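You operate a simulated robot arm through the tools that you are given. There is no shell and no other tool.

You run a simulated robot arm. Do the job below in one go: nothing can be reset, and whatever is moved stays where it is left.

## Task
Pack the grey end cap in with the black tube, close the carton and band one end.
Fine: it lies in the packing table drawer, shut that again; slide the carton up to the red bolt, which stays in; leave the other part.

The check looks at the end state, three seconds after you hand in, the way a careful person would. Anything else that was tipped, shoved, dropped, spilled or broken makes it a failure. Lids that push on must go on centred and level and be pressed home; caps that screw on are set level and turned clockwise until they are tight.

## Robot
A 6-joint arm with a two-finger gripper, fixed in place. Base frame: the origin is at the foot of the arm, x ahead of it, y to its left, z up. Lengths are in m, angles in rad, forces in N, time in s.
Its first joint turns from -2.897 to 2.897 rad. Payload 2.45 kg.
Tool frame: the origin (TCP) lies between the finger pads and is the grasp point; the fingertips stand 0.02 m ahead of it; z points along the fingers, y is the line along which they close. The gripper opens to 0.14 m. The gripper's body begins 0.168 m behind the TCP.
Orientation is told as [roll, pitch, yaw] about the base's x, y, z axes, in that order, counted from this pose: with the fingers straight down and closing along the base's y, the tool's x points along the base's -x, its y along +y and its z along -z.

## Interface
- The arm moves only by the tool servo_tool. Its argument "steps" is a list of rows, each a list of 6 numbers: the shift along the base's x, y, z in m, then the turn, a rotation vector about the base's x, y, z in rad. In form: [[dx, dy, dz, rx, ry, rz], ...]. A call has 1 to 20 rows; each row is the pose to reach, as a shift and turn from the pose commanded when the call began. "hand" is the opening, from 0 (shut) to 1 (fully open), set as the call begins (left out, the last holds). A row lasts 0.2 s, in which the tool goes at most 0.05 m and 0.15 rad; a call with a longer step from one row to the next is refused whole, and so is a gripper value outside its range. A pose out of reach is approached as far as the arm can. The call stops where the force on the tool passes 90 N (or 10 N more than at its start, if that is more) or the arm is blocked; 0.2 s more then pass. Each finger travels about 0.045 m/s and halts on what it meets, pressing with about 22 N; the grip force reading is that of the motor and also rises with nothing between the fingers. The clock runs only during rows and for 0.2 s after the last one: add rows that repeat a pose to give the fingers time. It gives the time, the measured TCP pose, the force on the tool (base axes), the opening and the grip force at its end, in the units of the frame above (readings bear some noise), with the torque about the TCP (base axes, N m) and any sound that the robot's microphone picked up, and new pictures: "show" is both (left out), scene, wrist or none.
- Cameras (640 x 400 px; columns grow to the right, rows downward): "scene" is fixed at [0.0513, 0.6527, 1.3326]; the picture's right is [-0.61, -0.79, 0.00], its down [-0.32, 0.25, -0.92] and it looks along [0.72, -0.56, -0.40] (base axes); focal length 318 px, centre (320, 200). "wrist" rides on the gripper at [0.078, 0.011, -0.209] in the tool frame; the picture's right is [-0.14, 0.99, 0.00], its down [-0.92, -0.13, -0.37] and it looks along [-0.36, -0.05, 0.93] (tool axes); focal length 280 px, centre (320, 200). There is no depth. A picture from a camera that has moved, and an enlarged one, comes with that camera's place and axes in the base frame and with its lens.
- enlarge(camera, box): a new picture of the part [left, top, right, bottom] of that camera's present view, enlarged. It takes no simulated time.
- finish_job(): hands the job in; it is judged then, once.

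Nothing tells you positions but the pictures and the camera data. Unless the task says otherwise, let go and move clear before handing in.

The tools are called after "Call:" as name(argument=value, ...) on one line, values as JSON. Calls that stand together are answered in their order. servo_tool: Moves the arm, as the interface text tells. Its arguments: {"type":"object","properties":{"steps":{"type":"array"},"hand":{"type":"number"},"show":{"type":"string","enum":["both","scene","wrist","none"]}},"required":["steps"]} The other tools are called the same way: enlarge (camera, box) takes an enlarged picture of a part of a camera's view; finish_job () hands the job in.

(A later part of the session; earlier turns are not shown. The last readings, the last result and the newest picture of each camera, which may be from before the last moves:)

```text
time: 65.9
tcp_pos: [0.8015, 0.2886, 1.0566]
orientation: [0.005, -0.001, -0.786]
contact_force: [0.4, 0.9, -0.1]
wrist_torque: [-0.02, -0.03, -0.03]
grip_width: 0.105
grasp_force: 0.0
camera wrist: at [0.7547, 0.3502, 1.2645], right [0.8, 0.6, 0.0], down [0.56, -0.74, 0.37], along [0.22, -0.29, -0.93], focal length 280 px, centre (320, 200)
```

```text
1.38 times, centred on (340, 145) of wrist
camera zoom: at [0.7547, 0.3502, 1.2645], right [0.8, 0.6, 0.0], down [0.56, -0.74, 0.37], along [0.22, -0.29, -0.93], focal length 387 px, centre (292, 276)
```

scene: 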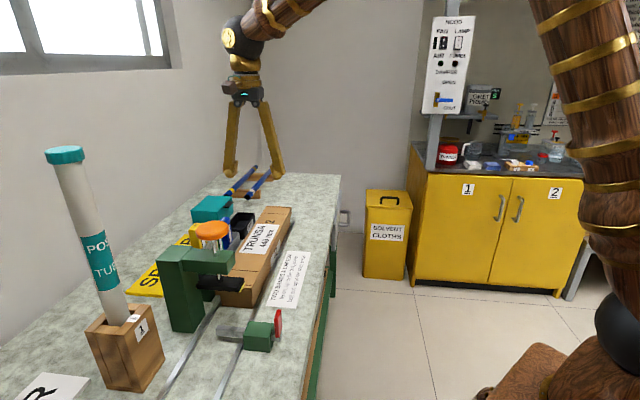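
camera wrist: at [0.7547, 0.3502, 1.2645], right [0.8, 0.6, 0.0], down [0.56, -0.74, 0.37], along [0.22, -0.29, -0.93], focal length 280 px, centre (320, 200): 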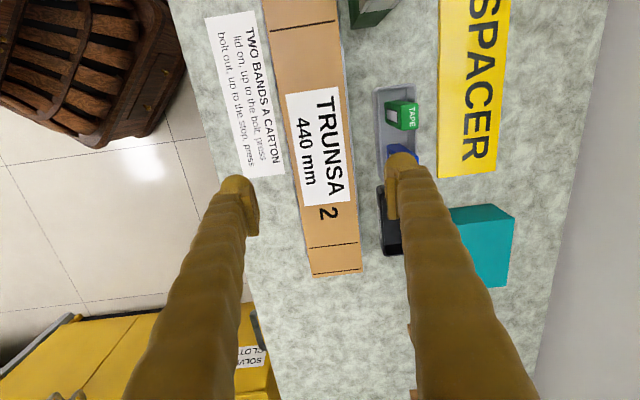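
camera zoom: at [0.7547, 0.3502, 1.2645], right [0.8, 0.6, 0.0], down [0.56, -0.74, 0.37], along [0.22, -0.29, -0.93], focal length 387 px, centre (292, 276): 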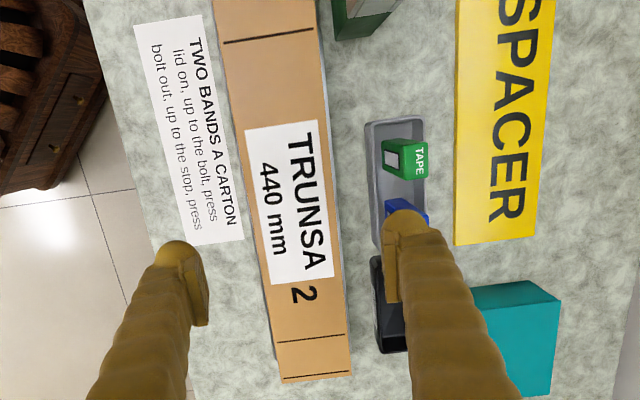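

The lid looks level with an even seam. I'll press it home with closed fingers: at the centre first, then toward each end.

Call:
servo_tool(steps=[[0, 0, -0.02, 0, 0, 0], [0, 0, -0.06, 0, 0, 0], [0, 0, -0.1, 0, 0, 0], [0, 0, -0.14, 0, 0, 0], [0, 0, -0.17, 0, 0, 0], [0, 0, -0.18, 0, 0, 0], [0, 0, -0.185, 0, 0, 0]], hand=0, show="scene")

Call:
servo_tool(steps=[[0, 0, -0.003, 0, 0, 0], [0, 0, -0.006, 0, 0, 0], [0, 0, -0.009, 0, 0, 0], [0, 0, -0.012, 0, 0, 0]], show="none")

```text
time: 67.5
tcp_pos: [0.8006, 0.2882, 0.8699]
orientation: [0.003, -0.002, -0.789]
contact_force: [0.9, 0.2, 0.0]
wrist_torque: [0.03, -0.01, -0.02]
grip_width: 0.0
grasp_force: 21.8
```

scene: 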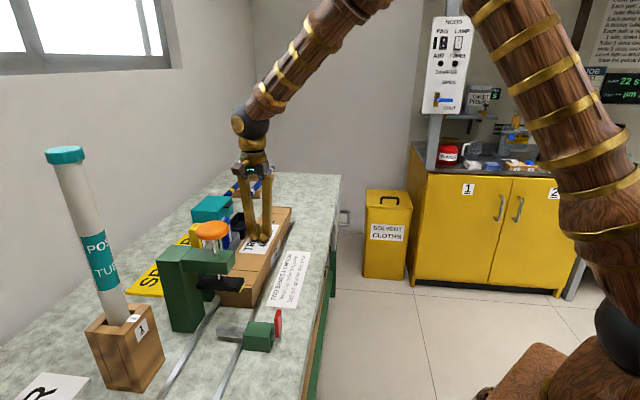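

```text
time: 68.4
tcp_pos: [0.8028, 0.2898, 0.8674]
orientation: [0.009, -0.005, -0.787]
contact_force: [-4.1, -2.6, 22.9]
wrist_torque: [-0.11, 0.15, -0.02]
grip_width: 0.006
grasp_force: 22.1
stopped in row 4: the force on the tool passed its limit at 101 N (the readings are from after the stop); the commanded pose is now the measured one
```

The centre took over 100 N with no further travel. Now I'll press gently toward the far end and the near end.

Call:
servo_tool(steps=[[0, 0, 0.012, 0, 0, 0], [0.025, -0.025, 0.015, 0, 0, 0], [0.055, -0.055, 0.015, 0, 0, 0], [0.085, -0.085, 0.015, 0, 0, 0], [0.1, -0.1, 0.015, 0, 0, 0], [0.1, -0.1, 0.005, 0, 0, 0], [0.1, -0.1, 0.0, 0, 0, 0], [0.1, -0.1, -0.004, 0, 0, 0]], show="none")

Call:
servo_tool(steps=[[0, 0, 0.015, 0, 0, 0], [-0.03, 0.03, 0.02, 0, 0, 0], [-0.06, 0.06, 0.02, 0, 0, 0], [-0.09, 0.09, 0.02, 0, 0, 0], [-0.12, 0.12, 0.02, 0, 0, 0], [-0.15, 0.15, 0.02, 0, 0, 0], [-0.18, 0.18, 0.02, 0, 0, 0], [-0.18, 0.18, 0.008, 0, 0, 0], [-0.18, 0.18, 0.003, 0, 0, 0], [-0.18, 0.18, 0.0, 0, 0, 0]], show="none")

```text
time: 70.2
tcp_pos: [0.9031, 0.1888, 0.8668]
orientation: [0.012, -0.005, -0.787]
contact_force: [-15.2, -5.1, 74.2]
wrist_torque: [-0.21, 0.61, 0.24]
grip_width: 0.006
grasp_force: 22.0
```

```text
time: 72.5
tcp_pos: [0.7227, 0.3702, 0.8689]
orientation: [0.014, -0.006, -0.787]
contact_force: [-4.5, -4.0, 27.0]
wrist_torque: [-0.12, 0.21, -0.05]
grip_width: 0.006
grasp_force: 21.9
stopped in row 10: the force on the tool passed its limit at 93 N (the readings are from after the stop); the commanded pose is now the measured one
```

The lid is pressed home: contact heights are 0.867, 0.867 and 0.869 at the three points, so it is level. I'll rise, open the hand, and look before gripping the closed carton to slide it to the bolt.

Call:
servo_tool(steps=[[0, 0, 0.03, 0, 0, 0], [0, 0, 0.07, -0.0057, 0.0141, 0], [0.03, -0.03, 0.1, -0.0057, 0.0141, 0], [0.06, -0.06, 0.1, -0.0057, 0.0141, 0], [0.09, -0.09, 0.1, -0.0057, 0.0141, 0], [0.12, -0.12, 0.1, -0.0057, 0.0141, 0], [0.148, -0.15, 0.1, -0.0057, 0.0141, 0], [0.148, -0.15, 0.1, -0.0057, 0.0141, 0]], hand=0.77)

Call:
enlarge(camera="scene", box=[180, 190, 310, 360])

Call:
enlarge(camera="wrist", box=[160, 60, 480, 300])

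```text
refused: row 3 steps farther than a row can; nothing moved
```

```text
2.35 times, centred on (245, 275) of scene
camera zoom: at [0.0513, 0.6527, 1.3326], right [-0.61, -0.79, 0.0], down [-0.32, 0.25, -0.92], along [0.72, -0.56, -0.4], focal length 748 px, centre (496, 24)
```

zoom: 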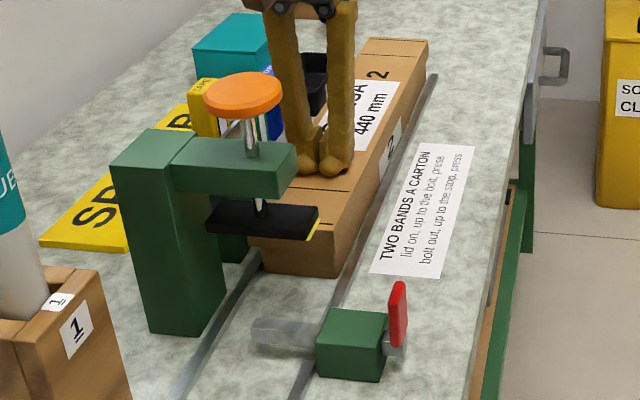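

```text
1.67 times, centred on (320, 180) of wrist
camera zoom: at [0.674, 0.4314, 1.0762], right [0.8, 0.6, 0.01], down [0.55, -0.74, 0.37], along [0.23, -0.29, -0.93], focal length 467 px, centre (320, 233)
```

zoom: 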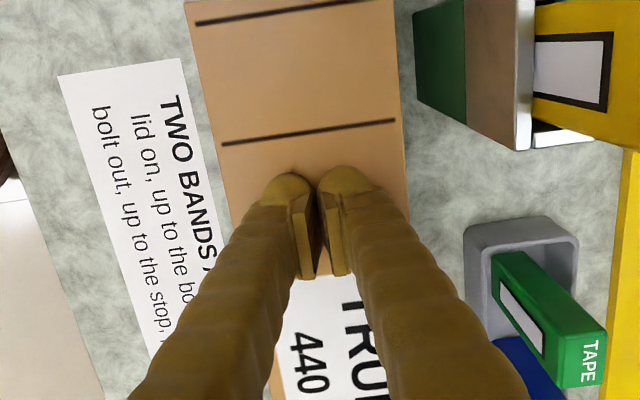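

A step was too long, so I'll resend.

Call:
servo_tool(steps=[[0, 0, 0.03, 0, 0, 0], [0, 0, 0.07, -0.0057, 0.0141, 0], [0.02, -0.02, 0.1, -0.0057, 0.0141, 0], [0.05, -0.05, 0.1, -0.0057, 0.0141, 0], [0.08, -0.08, 0.1, -0.0057, 0.0141, 0], [0.11, -0.11, 0.1, -0.0057, 0.0141, 0], [0.14, -0.14, 0.1, -0.0057, 0.0141, 0], [0.148, -0.15, 0.1, -0.0057, 0.0141, 0], [0.148, -0.15, 0.1, -0.0057, 0.0141, 0]], hand=0.77)

Call:
enlarge(camera="wrist", box=[160, 60, 480, 300])

```text
time: 74.5
tcp_pos: [0.8714, 0.22, 0.967]
orientation: [-0.001, 0.001, -0.788]
contact_force: [1.2, -0.2, -0.4]
wrist_torque: [0.05, 0.0, 0.01]
grip_width: 0.1079
grasp_force: 0.1
camera wrist: at [0.8249, 0.2828, 1.1751], right [0.8, 0.6, 0.0], down [0.56, -0.74, 0.37], along [0.22, -0.29, -0.93], focal length 280 px, centre (320, 200)
```

scene: 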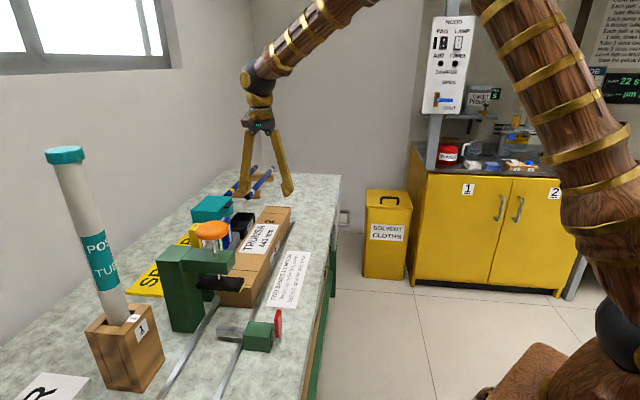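
wrist: 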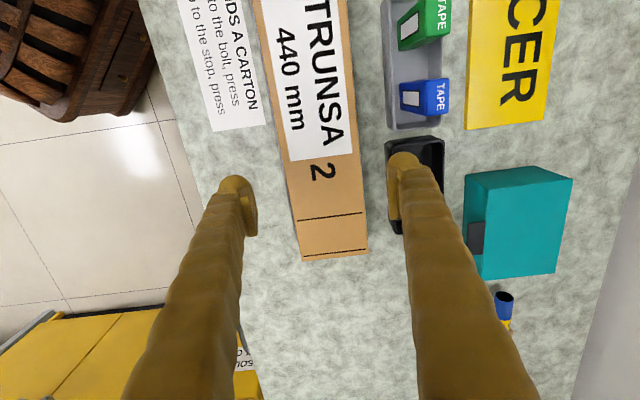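

```text
1.67 times, centred on (320, 180) of wrist
camera zoom: at [0.8249, 0.2828, 1.1751], right [0.8, 0.6, 0.0], down [0.56, -0.74, 0.37], along [0.22, -0.29, -0.93], focal length 467 px, centre (320, 233)
```

zoom: 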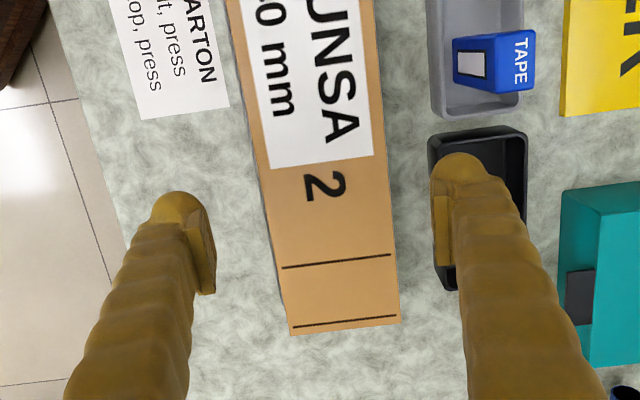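

Lid and grip line are aligned. I'll narrow the opening slightly to stay clear of the tray behind, and descend around the lid.

Call:
servo_tool(steps=[[0, 0, -0.03, 0, 0, 0], [0, 0, -0.07, 0, 0, 0], [0, 0, -0.1, 0, 0, 0], [0, 0, -0.115, 0, 0, 0], [0, 0, -0.122, 0, 0, 0], [0, 0, -0.128, 0, 0, 0]], hand=0.72)

Call:
enlarge(camera="wrist", box=[160, 60, 480, 300])

Call:
enlarge(camera="scene", box=[200, 170, 320, 280])

```text
time: 76.0
tcp_pos: [0.871, 0.2214, 0.8382]
orientation: [-0.003, 0.001, -0.788]
contact_force: [0.4, -0.5, -1.0]
wrist_torque: [0.01, -0.01, 0.01]
grip_width: 0.1009
grasp_force: 0.0
camera wrist: at [0.8249, 0.2826, 1.0472], right [0.8, 0.6, 0.0], down [0.56, -0.74, 0.37], along [0.22, -0.29, -0.93], focal length 280 px, centre (320, 200)
```

scene: 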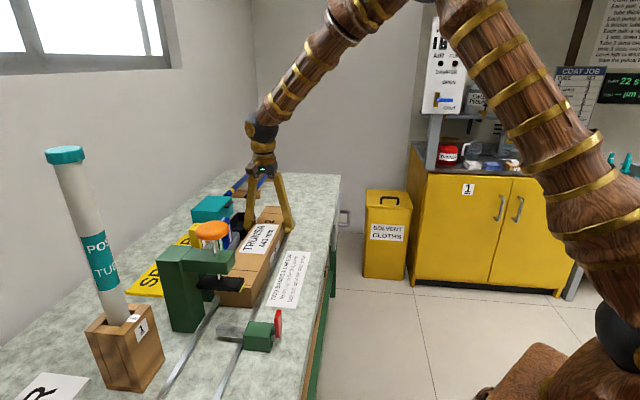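
wrist: 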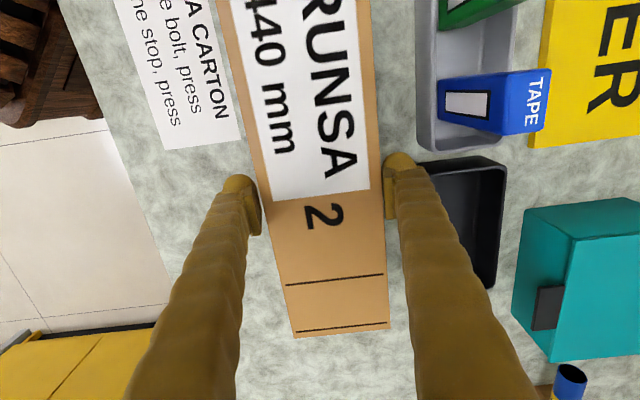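

```text
1.67 times, centred on (320, 180) of wrist
camera zoom: at [0.8249, 0.2826, 1.0472], right [0.8, 0.6, 0.0], down [0.56, -0.74, 0.37], along [0.22, -0.29, -0.93], focal length 467 px, centre (320, 233)
```

zoom: 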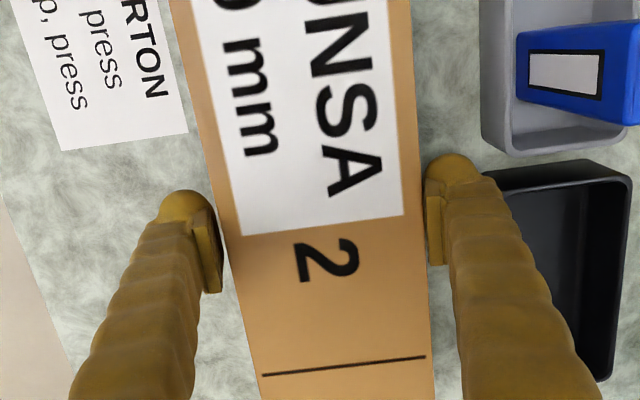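

```text
3.64 times, centred on (260, 225) of scene
camera zoom: at [0.0513, 0.6527, 1.3326], right [-0.61, -0.79, 0.0], down [-0.32, 0.25, -0.92], along [0.72, -0.56, -0.4], focal length 1157 px, centre (538, 109)
```

zoom: 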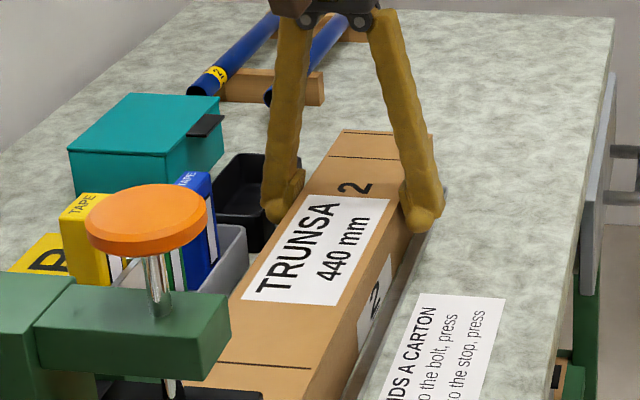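

Closing on the lid and carton, then sliding toward the bolt.

Call:
servo_tool(steps=[[0, 0, 0, 0, 0, 0], [0, 0, 0, 0, 0, 0], [0, 0, 0, 0, 0, 0], [-0.007, 0.007, 0, 0, 0, 0], [-0.014, 0.014, 0, 0, 0, 0], [-0.0212, 0.0212, 0, 0, 0, 0], [-0.0283, 0.0283, 0, 0, 0, 0], [-0.0354, 0.0354, 0, 0, 0, 0], [-0.0424, 0.0424, 0, 0, 0, 0]], hand=0)

Call:
enlarge(camera="scene", box=[180, 190, 310, 360])

```text
time: 78.0
tcp_pos: [0.8289, 0.2632, 0.8373]
orientation: [-0.002, 0.001, -0.786]
contact_force: [2.8, -3.4, 11.0]
wrist_torque: [-0.13, -0.06, 0.16]
grip_width: 0.094
grasp_force: 22.3
camera wrist: at [0.7831, 0.325, 1.0472], right [0.8, 0.6, 0.0], down [0.56, -0.74, 0.37], along [0.22, -0.29, -0.93], focal length 280 px, centre (320, 200)
```

scene: 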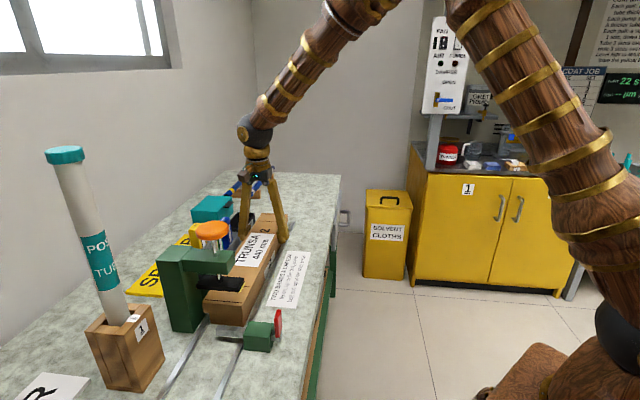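
wrist: 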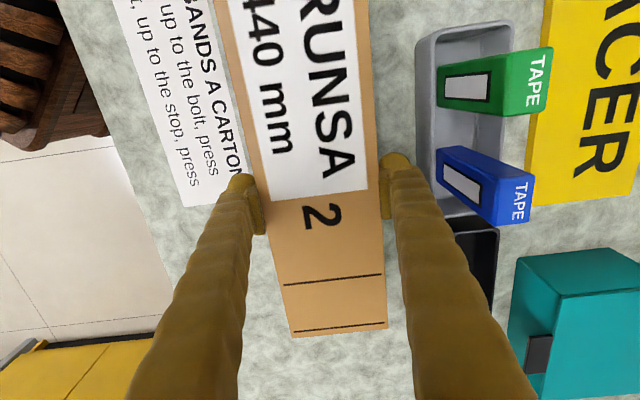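

```text
2.35 times, centred on (245, 275) of scene
camera zoom: at [0.0513, 0.6527, 1.3326], right [-0.61, -0.79, 0.0], down [-0.32, 0.25, -0.92], along [0.72, -0.56, -0.4], focal length 748 px, centre (496, 24)
```

zoom: 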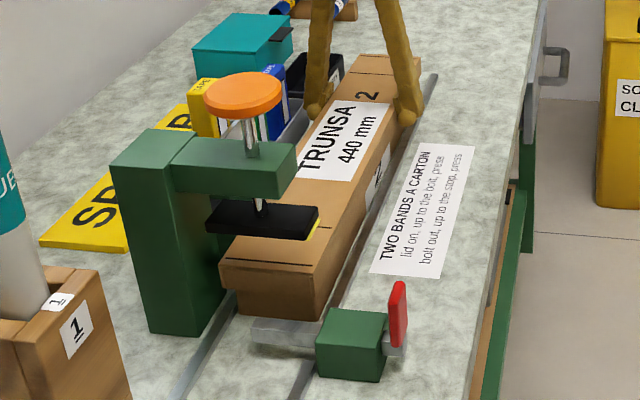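

The carton slides nicely under the press pad. I'll approach the bolt slowly and watch the force.

Call:
servo_tool(steps=[[-0.0028, 0.0028, 0, 0, 0, 0], [-0.0057, 0.0057, 0, 0, 0, 0], [-0.0085, 0.0085, 0, 0, 0, 0], [-0.0113, 0.0113, 0, 0, 0, 0]], show="scene")

Call:
enlarge(camera="scene", box=[210, 260, 300, 360])

```text
time: 79.0
tcp_pos: [0.8174, 0.2733, 0.8386]
orientation: [0.0, 0.002, -0.787]
contact_force: [3.9, -4.5, 13.1]
wrist_torque: [-0.11, -0.12, 0.13]
grip_width: 0.0939
grasp_force: 21.8
```

scene: 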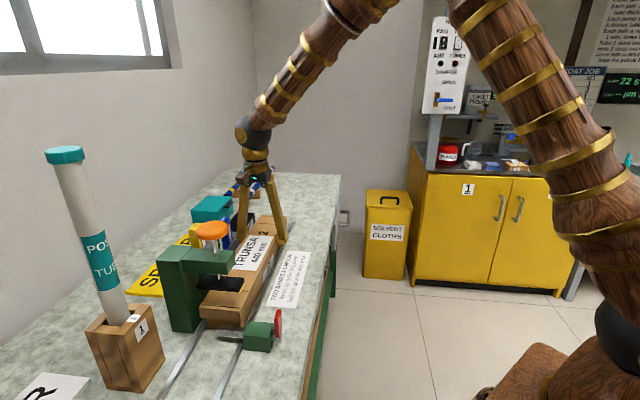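

```text
4.00 times, centred on (255, 310) of scene
camera zoom: at [0.0513, 0.6527, 1.3326], right [-0.61, -0.79, 0.0], down [-0.32, 0.25, -0.92], along [0.72, -0.56, -0.4], focal length 1272 px, centre (580, -240)
```

zoom: 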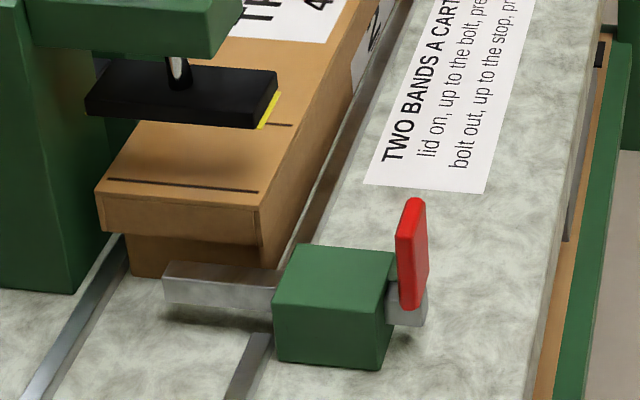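

Call:
servo_tool(steps=[[-0.0021, 0.0021, 0, 0, 0, 0], [-0.0042, 0.0042, 0, 0, 0, 0]], show="none")

Call:
servo_tool(steps=[[-0.0014, 0.0014, 0, 0, 0, 0], [-0.0028, 0.0028, 0, 0, 0, 0]], show="none")

Call:
enlarge(camera="scene", box=[210, 270, 290, 350])

```text
time: 79.5
tcp_pos: [0.8126, 0.2782, 0.8386]
orientation: [-0.001, 0.001, -0.787]
contact_force: [3.4, -3.1, 10.1]
wrist_torque: [-0.06, -0.14, 0.08]
grip_width: 0.0937
grasp_force: 22.4
```

```text
time: 80.2
tcp_pos: [0.8099, 0.2821, 0.8377]
orientation: [-0.003, 0.002, -0.786]
contact_force: [3.2, -2.6, 7.9]
wrist_torque: [-0.07, -0.1, -0.06]
grip_width: 0.0939
grasp_force: 22.0
```

```text
5.00 times, centred on (250, 310) of scene
camera zoom: at [0.0513, 0.6527, 1.3326], right [-0.61, -0.79, 0.0], down [-0.32, 0.25, -0.92], along [0.72, -0.56, -0.4], focal length 1590 px, centre (670, -350)
```

zoom: 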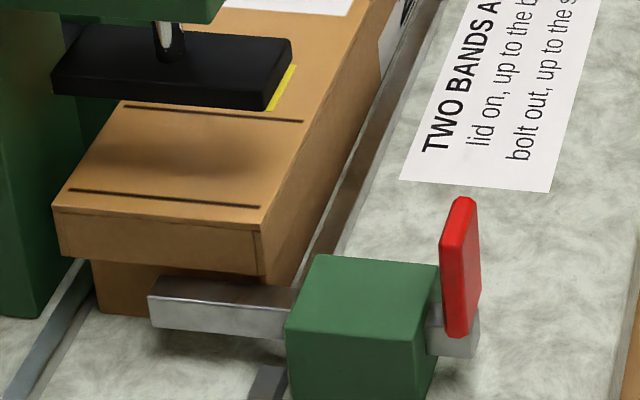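

Call:
servo_tool(steps=[[-0.0014, 0.0014, 0, 0, 0, 0], [-0.0028, 0.0028, 0, 0, 0, 0]], show="none")

Call:
servo_tool(steps=[[-0.0014, 0.0014, 0, 0, 0, 0], [-0.0028, 0.0028, 0, 0, 0, 0]], show="none")

Call:
servo_tool(steps=[[-0.0014, 0.0014, 0, 0, 0, 0], [-0.0028, 0.0028, 0, 0, 0, 0]], show="none")

Call:
enlarge(camera="scene", box=[210, 270, 290, 350])

```text
time: 80.8
tcp_pos: [0.8076, 0.2829, 0.8378]
orientation: [0.0, 0.002, -0.788]
contact_force: [2.8, -2.8, 9.4]
wrist_torque: [-0.07, -0.06, 0.02]
grip_width: 0.0938
grasp_force: 22.1
```

```text
time: 81.3
tcp_pos: [0.806, 0.2851, 0.8391]
orientation: [-0.002, 0.001, -0.786]
contact_force: [14.0, -13.3, 2.8]
wrist_torque: [0.09, 0.16, 0.21]
grip_width: 0.0941
grasp_force: 21.3
```

```text
time: 82.0
tcp_pos: [0.8012, 0.288, 0.8379]
orientation: [0.0, 0.001, -0.787]
contact_force: [15.4, -17.8, 9.7]
wrist_torque: [0.19, 0.15, 0.8]
grip_width: 0.0939
grasp_force: 22.3
```

```text
5.00 times, centred on (250, 310) of scene
camera zoom: at [0.0513, 0.6527, 1.3326], right [-0.61, -0.79, 0.0], down [-0.32, 0.25, -0.92], along [0.72, -0.56, -0.4], focal length 1590 px, centre (670, -350)
```

zoom: 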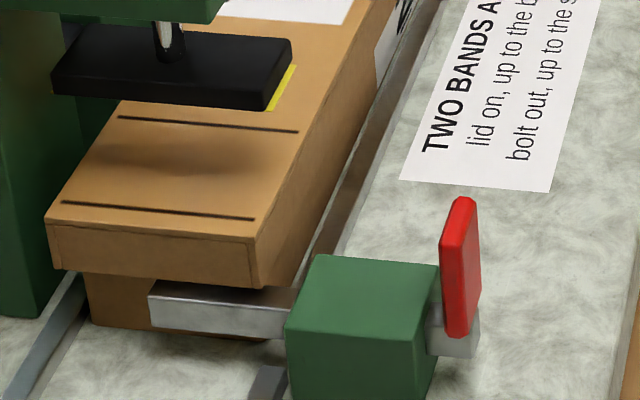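

The carton has met the bolt, with about 20 N of resistance. I'll check whether the lid stayed put on the carton during the last bit.

Call:
servo_tool(steps=[[0.0028, -0.0028, 0, 0, 0, 0], [0.0028, -0.0028, 0, 0, 0, 0]])

Call:
enlarge(camera="scene", box=[250, 190, 320, 250])

Call:
enlarge(camera="scene", box=[215, 280, 265, 330])

Call:
enlarge(camera="wrist", box=[200, 100, 440, 360])

```text
time: 82.5
tcp_pos: [0.8036, 0.2863, 0.8393]
orientation: [-0.001, 0.001, -0.786]
contact_force: [-4.6, 4.8, 13.6]
wrist_torque: [0.01, -0.15, 0.08]
grip_width: 0.0935
grasp_force: 22.5
camera wrist: at [0.7582, 0.3488, 1.0474], right [0.8, 0.6, 0.0], down [0.56, -0.74, 0.37], along [0.22, -0.29, -0.93], focal length 280 px, centre (320, 200)
```

scene: 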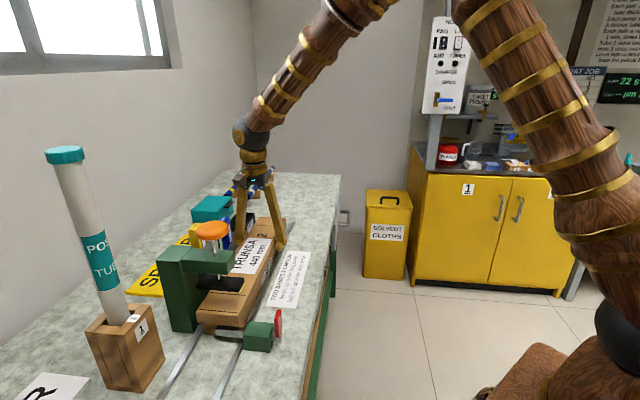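
wrist: 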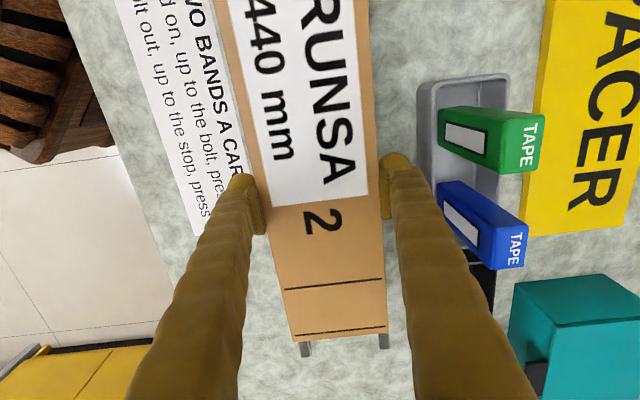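

```text
6.67 times, centred on (285, 220) of scene
camera zoom: at [0.0513, 0.6527, 1.3326], right [-0.61, -0.79, 0.0], down [-0.32, 0.25, -0.92], along [0.72, -0.56, -0.4], focal length 2121 px, centre (553, 67)
```

zoom: 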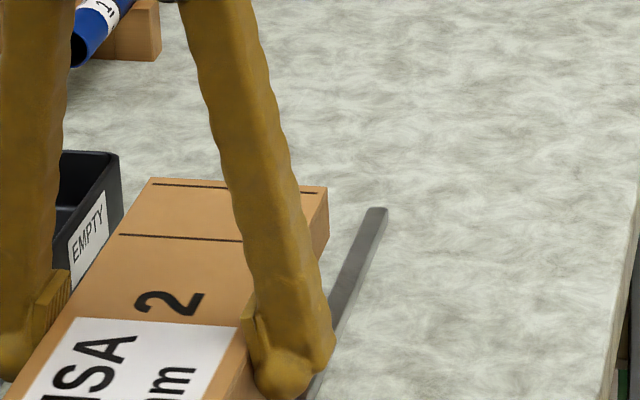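

```text
8.00 times, centred on (240, 305) of scene
camera zoom: at [0.0513, 0.6527, 1.3326], right [-0.61, -0.79, 0.0], down [-0.32, 0.25, -0.92], along [0.72, -0.56, -0.4], focal length 2545 px, centre (960, -640)
```

zoom: 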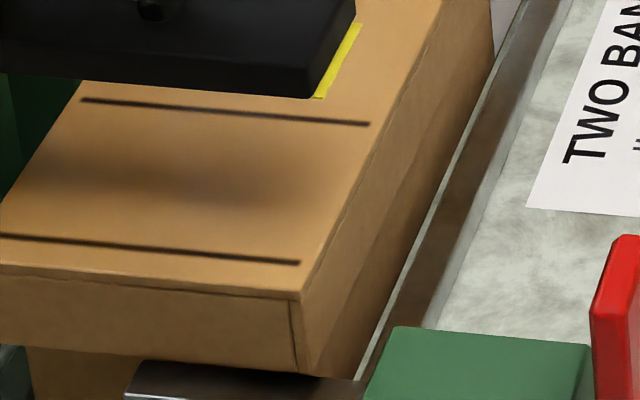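

```text
1.54 times, centred on (320, 230) of wrist
camera zoom: at [0.7582, 0.3488, 1.0474], right [0.8, 0.6, 0.0], down [0.56, -0.74, 0.37], along [0.22, -0.29, -0.93], focal length 431 px, centre (320, 154)
```

zoom: 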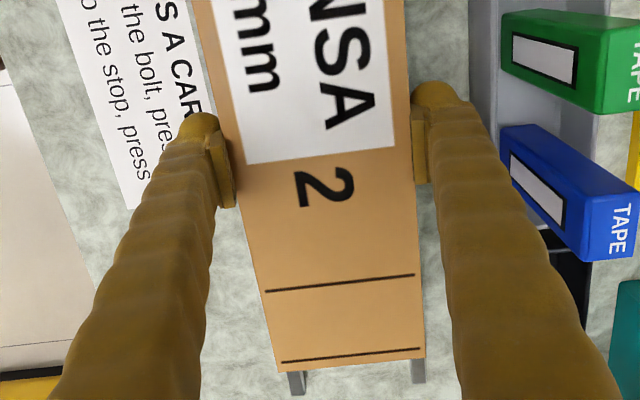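

The grip slipped about 3 mm on the lid once the carton hit the bolt, so the lid stayed put. My back-off may have pulled slightly, so I'll push it forward again until it's against the bolt, then release.

Call:
servo_tool(steps=[[-0.0014, 0.0014, 0, 0, 0, 0], [-0.0024, 0.0024, 0, 0, 0, 0], [-0.0032, 0.0032, 0, 0, 0, 0]], show="none")

Call:
servo_tool(steps=[[0, 0, 0, 0, 0, 0], [0, 0, 0, 0, 0, 0], [0, 0, 0, 0, 0, 0]], hand=0.74, show="none")

Call:
enlarge(camera="scene", box=[215, 280, 265, 330])

Call:
enlarge(camera="wrist", box=[200, 100, 440, 360])

```text
time: 83.3
tcp_pos: [0.8017, 0.2887, 0.8377]
orientation: [-0.001, 0.002, -0.787]
contact_force: [15.4, -18.3, 8.0]
wrist_torque: [0.13, 0.21, 0.79]
grip_width: 0.0939
grasp_force: 21.8
```

```text
time: 84.2
tcp_pos: [0.8006, 0.2898, 0.8376]
orientation: [-0.002, 0.002, -0.789]
contact_force: [0.4, 0.2, 0.7]
wrist_torque: [-0.01, 0.0, -0.02]
grip_width: 0.1037
grasp_force: 0.1
```

```text
8.00 times, centred on (240, 305) of scene
camera zoom: at [0.0513, 0.6527, 1.3326], right [-0.61, -0.79, 0.0], down [-0.32, 0.25, -0.92], along [0.72, -0.56, -0.4], focal length 2545 px, centre (960, -640)
```

zoom: 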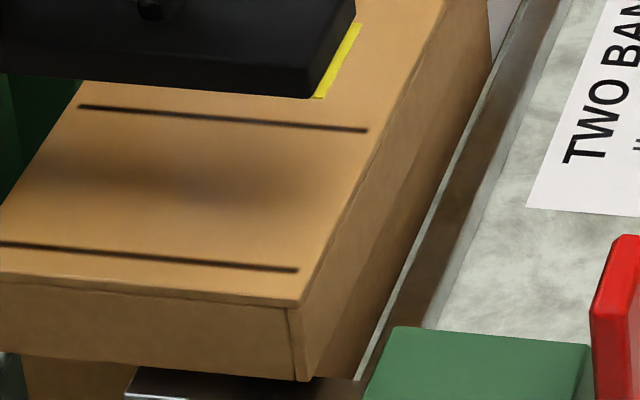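

```text
1.54 times, centred on (320, 230) of wrist
camera zoom: at [0.7552, 0.3521, 1.0472], right [0.8, 0.6, 0.0], down [0.56, -0.74, 0.37], along [0.22, -0.29, -0.93], focal length 431 px, centre (320, 154)
```

zoom: 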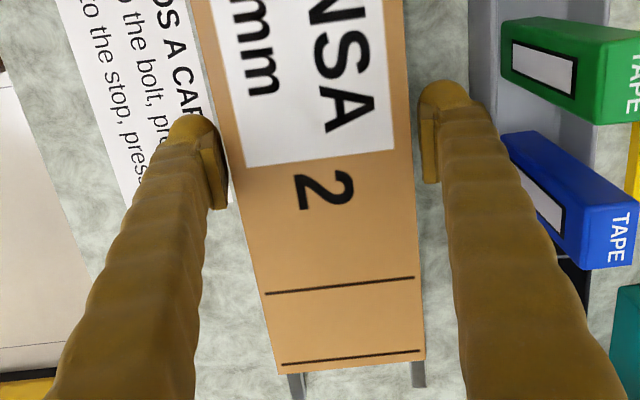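

Call:
enlarge(camera="scene", box=[225, 225, 295, 295])

Call:
enlarge(camera="scene", box=[205, 290, 265, 350])

```text
5.71 times, centred on (260, 260) of scene
camera zoom: at [0.0513, 0.6527, 1.3326], right [-0.61, -0.79, 0.0], down [-0.32, 0.25, -0.92], along [0.72, -0.56, -0.4], focal length 1818 px, centre (663, -143)
```

zoom: 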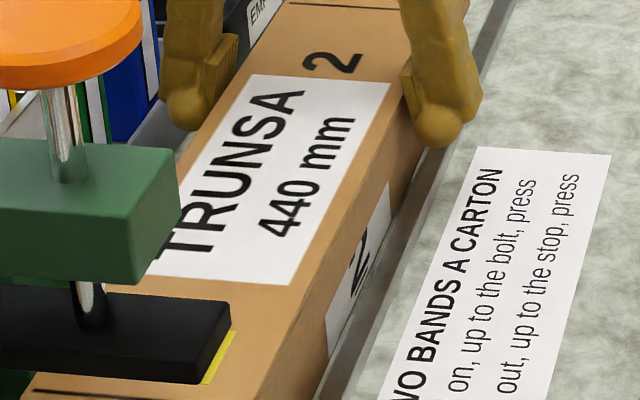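

```text
6.67 times, centred on (235, 320) of scene
camera zoom: at [0.0513, 0.6527, 1.3326], right [-0.61, -0.79, 0.0], down [-0.32, 0.25, -0.92], along [0.72, -0.56, -0.4], focal length 2121 px, centre (887, -600)
```

zoom: 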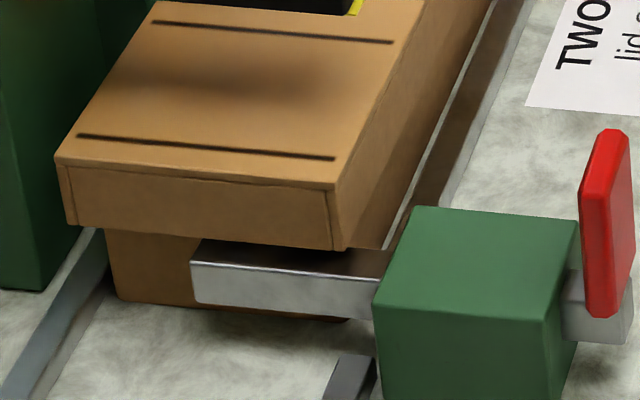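

The carton is up against the bolt, but the lid may have shifted a few millimetres along the carton when it hit. I'll lift away and view the front side with the wrist camera to check the lid's centring.

Call:
servo_tool(steps=[[0, 0, 0.02, 0, 0, 0], [0, 0, 0.05, 0, 0, 0], [0, 0, 0.09, 0, 0, 0], [0, 0, 0.13, 0, 0, 0.1], [-0.005, -0.02, 0.16, 0, 0, 0.24], [-0.01, -0.05, 0.18, 0, 0, 0.38], [-0.02, -0.08, 0.19, 0, 0, 0.52], [-0.03, -0.11, 0.19, 0, 0, 0.66], [-0.04, -0.14, 0.19, 0, 0, 0.8], [-0.05, -0.17, 0.19, 0, 0, 0.94], [-0.06, -0.2, 0.19, 0, 0, 1.08], [-0.07, -0.22, 0.19, 0, 0, 1.22], [-0.08, -0.23, 0.19, 0, 0, 1.36], [-0.09, -0.24, 0.19, 0, 0, 1.5], [-0.09, -0.24, 0.19, 0, 0, 1.574]], hand=0)

```text
time: 87.3
tcp_pos: [0.7107, 0.0498, 1.0284]
orientation: [0.0, 0.002, 0.787]
contact_force: [0.8, -0.4, -0.4]
wrist_torque: [-0.02, -0.02, -0.01]
grip_width: 0.091
grasp_force: 22.5
camera wrist: at [0.6497, 0.0018, 1.2376], right [-0.61, 0.8, 0.0], down [0.74, 0.56, 0.37], along [0.29, 0.22, -0.93], focal length 280 px, centre (320, 200)
```

scene: 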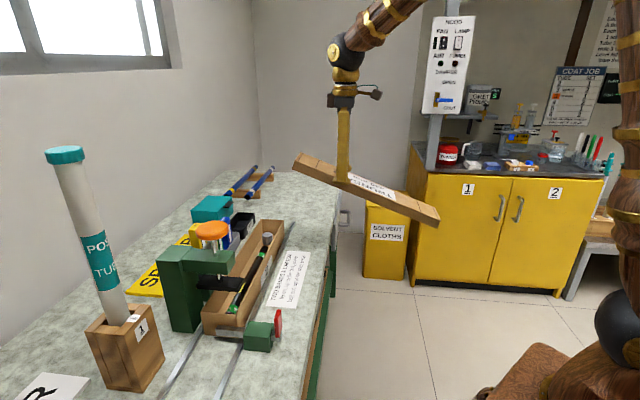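
wrist: 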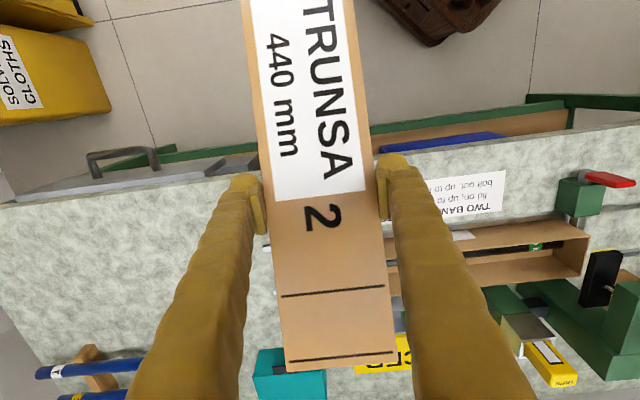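

My mistake: the hand command closed the fingers at the start of that call, so the lid came up with the gripper. It's held securely. I'll check that nothing was disturbed before putting it back, centred.

Call:
enlarge(camera="scene", box=[160, 190, 320, 370])

Call:
enlarge(camera="scene", box=[280, 80, 460, 240])

Call:
enlarge(camera="wrist", box=[370, 150, 640, 400])

```text
2.22 times, centred on (240, 280) of scene
camera zoom: at [0.0513, 0.6527, 1.3326], right [-0.61, -0.79, 0.0], down [-0.32, 0.25, -0.92], along [0.72, -0.56, -0.4], focal length 707 px, centre (498, 22)
```

zoom: 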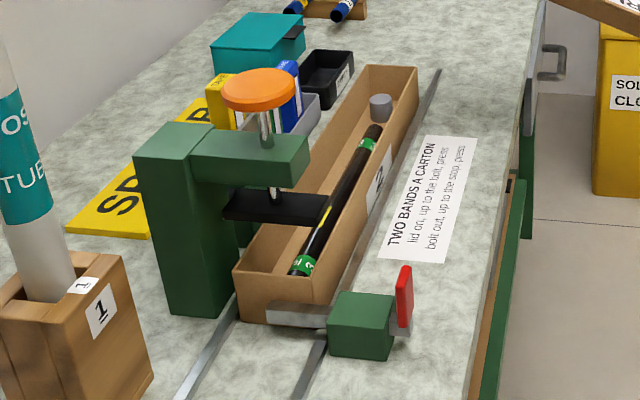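

```text
2.50 times, centred on (370, 160) of scene
camera zoom: at [0.0513, 0.6527, 1.3326], right [-0.61, -0.79, 0.0], down [-0.32, 0.25, -0.92], along [0.72, -0.56, -0.4], focal length 795 px, centre (195, 300)
```

zoom: 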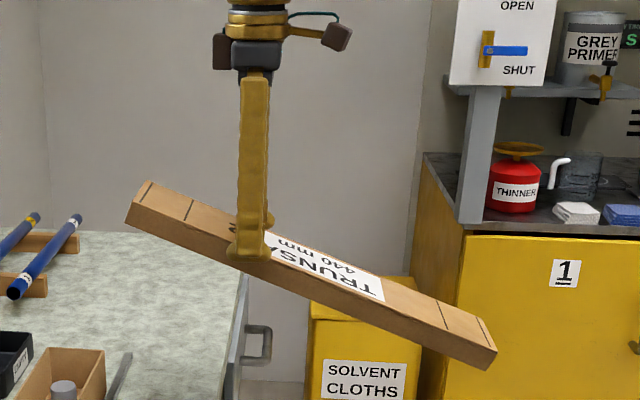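

```text
1.60 times, centred on (505, 275) of wrist
camera zoom: at [0.6497, 0.0018, 1.2376], right [-0.61, 0.8, 0.0], down [0.74, 0.56, 0.37], along [0.29, 0.22, -0.93], focal length 449 px, centre (24, 80)
```

zoom: 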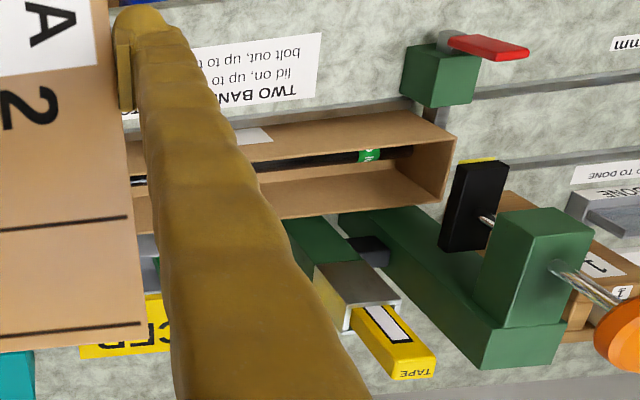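

The carton, tube, cap and press are all still in place, and the lid is held, though pitched. The press pad overhangs the carton here, so I'll lay the lid on the clear front strip of the bench, move the carton back, refit the lid centred, then slide again. First I turn back and move over the front strip.

Call:
servo_tool(steps=[[0.01, 0, 0.01, 0, 0, -0.144], [0.02, 0, 0.02, 0, 0, -0.288], [0.035, 0, 0.03, 0, 0, -0.432], [0.05, 0, 0.03, 0, 0, -0.576], [0.065, -0.002, 0.03, 0, 0, -0.72], [0.08, -0.003, 0.03, 0, 0, -0.864], [0.095, -0.004, 0.03, 0, 0, -1.008], [0.11, -0.005, 0.03, 0, 0, -1.152], [0.125, -0.006, 0.03, 0, 0, -1.296], [0.14, -0.007, 0.02, 0, 0, -1.44], [0.152, -0.0074, 0.01, 0, 0, -1.574], [0.152, -0.0074, 0, 0, 0, -1.574]])

Call:
enlarge(camera="scene", box=[180, 100, 400, 340])

```text
time: 90.0
tcp_pos: [0.8634, 0.0411, 1.0282]
orientation: [-0.003, 0.002, -0.789]
contact_force: [-0.3, -0.5, 0.0]
wrist_torque: [-0.05, -0.04, -0.01]
grip_width: 0.0909
grasp_force: 22.0
camera wrist: at [0.8183, 0.1042, 1.2373], right [0.8, 0.6, 0.0], down [0.56, -0.74, 0.37], along [0.22, -0.29, -0.93], focal length 280 px, centre (320, 200)
```

scene: 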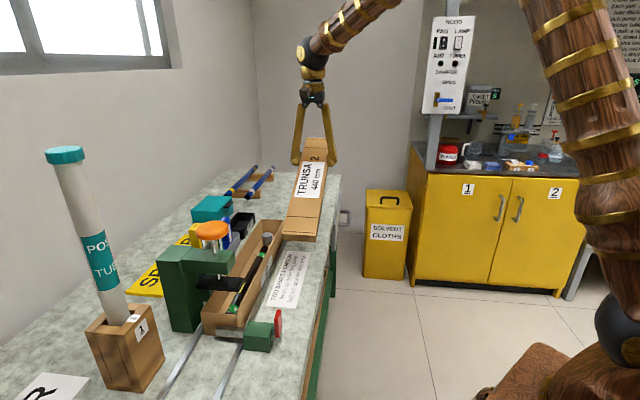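
wrist: 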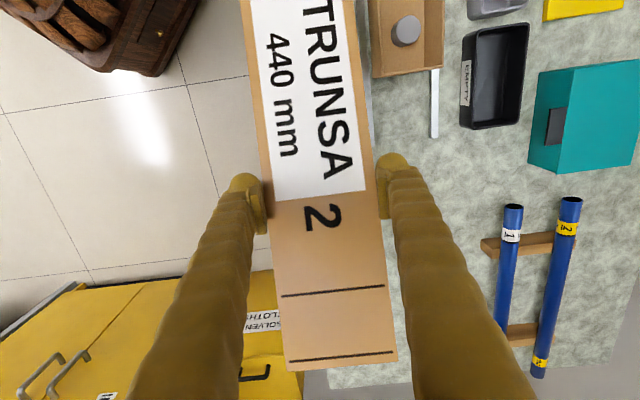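

```text
1.67 times, centred on (290, 220) of scene
camera zoom: at [0.0513, 0.6527, 1.3326], right [-0.61, -0.79, 0.0], down [-0.32, 0.25, -0.92], along [0.72, -0.56, -0.4], focal length 530 px, centre (370, 167)
```

zoom: 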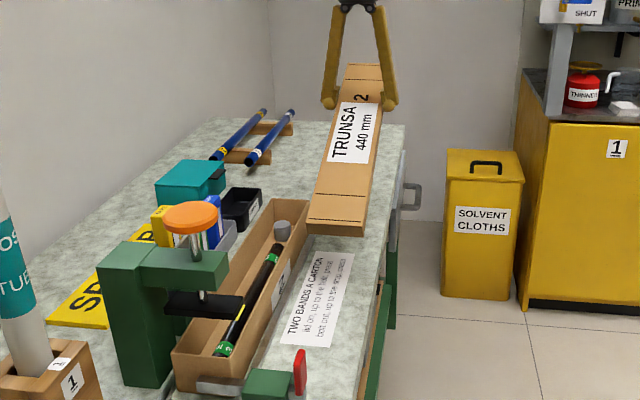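

The lid is over the clear front strip. I'll lower it; the low end will touch first and the lid will rotate level in the grip.

Call:
servo_tool(steps=[[0, 0, -0.03, 0, 0, 0], [0, 0, -0.06, 0, 0, 0], [0, 0, -0.09, 0, 0, 0], [0, 0, -0.105, 0, 0, 0], [0, 0, -0.115, 0, 0, 0], [0, 0, -0.125, 0, 0, 0], [0, 0, -0.135, 0, 0, 0], [0, 0, -0.145, 0, 0, 0]], show="scene")

Call:
enlarge(camera="scene", box=[220, 120, 360, 320])

```text
time: 91.8
tcp_pos: [0.8627, 0.0423, 0.8823]
orientation: [-0.001, 0.0, -0.787]
contact_force: [0.8, -0.7, -0.5]
wrist_torque: [0.08, 0.15, 0.04]
grip_width: 0.091
grasp_force: 22.1
```

scene: 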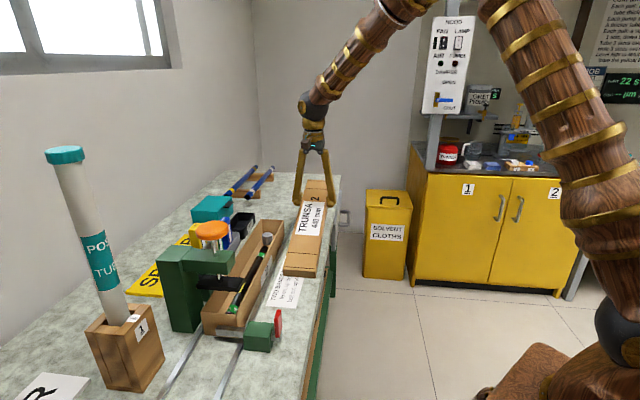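

```text
2.00 times, centred on (290, 220) of scene
camera zoom: at [0.0513, 0.6527, 1.3326], right [-0.61, -0.79, 0.0], down [-0.32, 0.25, -0.92], along [0.72, -0.56, -0.4], focal length 636 px, centre (380, 160)
```

zoom: 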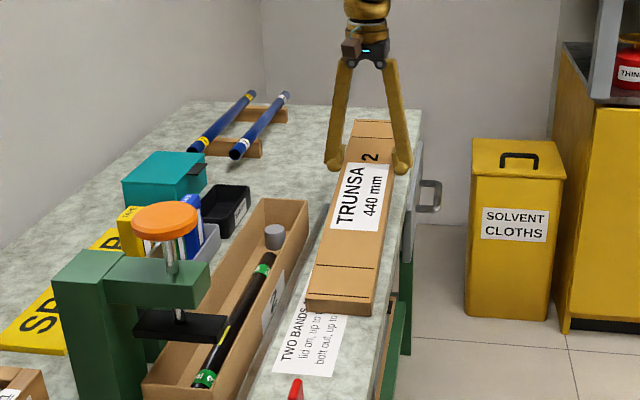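

Call:
servo_tool(steps=[[0, 0, -0.008, 0, 0, 0], [0, 0, -0.016, 0, 0, 0], [0, 0, -0.024, 0, 0, 0], [0, 0, -0.032, 0, 0, 0], [0, 0, -0.04, 0, 0, 0], [0, 0, -0.048, 0, 0, 0], [0, 0, -0.056, 0, 0, 0], [0, 0, -0.064, 0, 0, 0], [0, 0, -0.071, 0, 0, 0]])

Call:
enlarge(camera="scene", box=[240, 140, 360, 300])

```text
time: 93.8
tcp_pos: [0.8619, 0.0426, 0.8112]
orientation: [-0.002, 0.002, -0.788]
contact_force: [0.5, 0.3, -0.4]
wrist_torque: [0.09, 0.12, 0.01]
grip_width: 0.0908
grasp_force: 21.8
camera wrist: at [0.8174, 0.1046, 1.0211], right [0.8, 0.6, 0.0], down [0.56, -0.74, 0.37], along [0.22, -0.29, -0.93], focal length 280 px, centre (320, 200)
```

scene: 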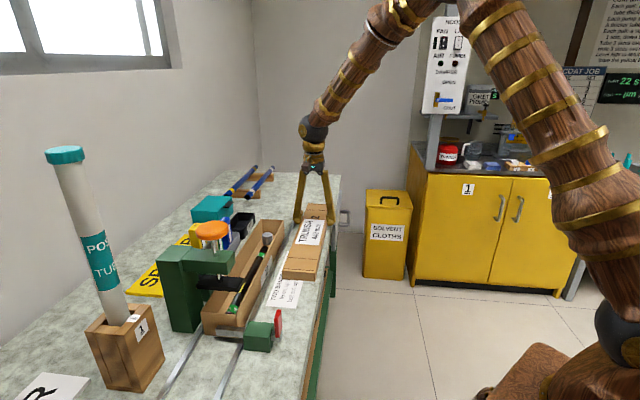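
wrist: 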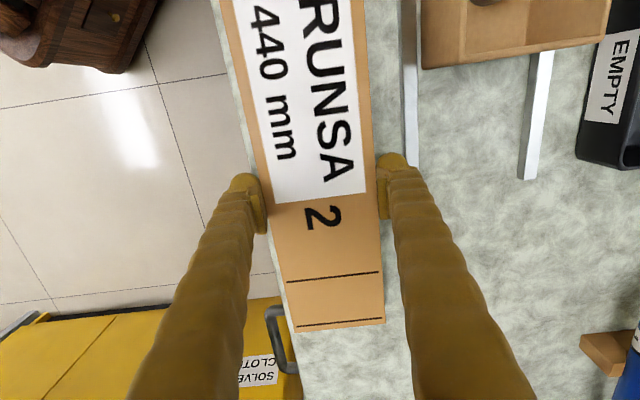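

```text
2.50 times, centred on (300, 220) of scene
camera zoom: at [0.0513, 0.6527, 1.3326], right [-0.61, -0.79, 0.0], down [-0.32, 0.25, -0.92], along [0.72, -0.56, -0.4], focal length 795 px, centre (370, 150)
```

zoom: 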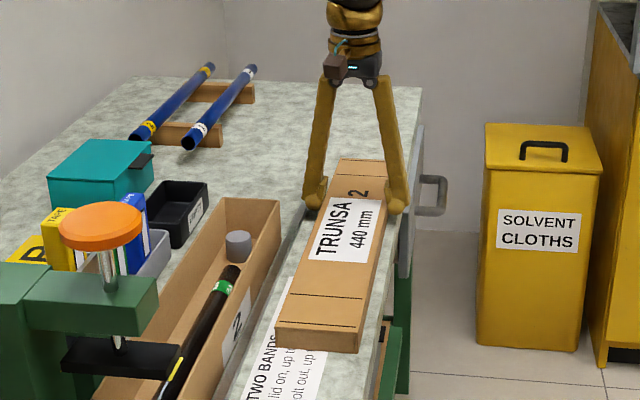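

Nearly flat. I'll go down a bit more, then release with a small opening and rise, keeping the hand open this time.

Call:
servo_tool(steps=[[0, 0, -0.004, 0, 0, 0], [0, 0, -0.008, 0, 0, 0]], show="none")

Call:
servo_tool(steps=[[0, 0, 0, 0, 0, 0], [0, 0, 0, 0, 0, 0], [0, 0, 0, 0, 0, 0]], hand=0.76, show="none")

Call:
servo_tool(steps=[[0, 0, 0.02, 0, 0, 0], [0, 0, 0.06, 0, 0, 0], [0, 0, 0.1, 0, 0, 0], [0, 0, 0.14, 0, 0, 0], [0, 0, 0.18, 0, 0, 0]])

Call:
enlarge(camera="scene", box=[200, 150, 360, 350])

```text
time: 94.3
tcp_pos: [0.8638, 0.0434, 0.8057]
orientation: [0.0, 0.001, -0.787]
contact_force: [2.0, -0.8, 28.2]
wrist_torque: [0.03, 0.05, 0.56]
grip_width: 0.0915
grasp_force: 22.1
```

```text
time: 95.2
tcp_pos: [0.8621, 0.0421, 0.8046]
orientation: [-0.002, 0.001, -0.786]
contact_force: [-0.6, 0.7, -0.6]
wrist_torque: [0.0, 0.01, -0.01]
grip_width: 0.1064
grasp_force: 0.0
```

```text
time: 96.3
tcp_pos: [0.863, 0.0435, 0.9829]
orientation: [-0.004, 0.004, -0.787]
contact_force: [-0.5, -0.8, -0.3]
wrist_torque: [0.0, -0.02, 0.04]
grip_width: 0.1063
grasp_force: 0.1
camera wrist: at [0.8177, 0.1055, 1.1922], right [0.8, 0.6, 0.0], down [0.56, -0.74, 0.37], along [0.22, -0.29, -0.93], focal length 280 px, centre (320, 200)
```

scene: 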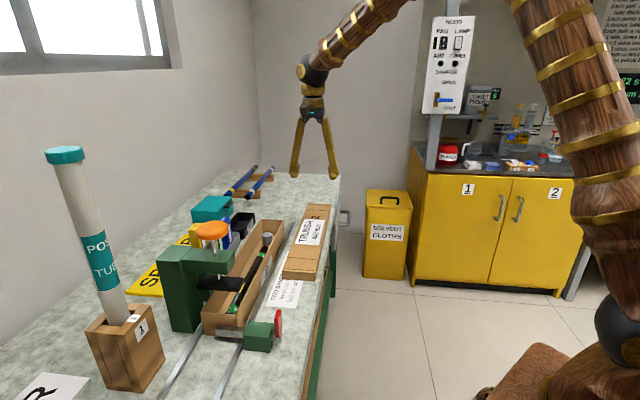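
wrist: 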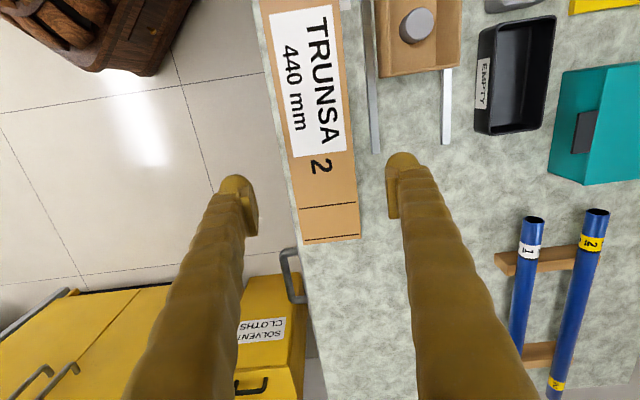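

```text
2.00 times, centred on (280, 250) of scene
camera zoom: at [0.0513, 0.6527, 1.3326], right [-0.61, -0.79, 0.0], down [-0.32, 0.25, -0.92], along [0.72, -0.56, -0.4], focal length 636 px, centre (400, 100)
```

zoom: 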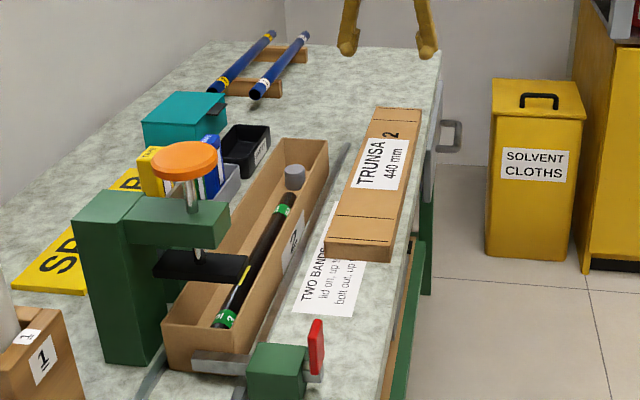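

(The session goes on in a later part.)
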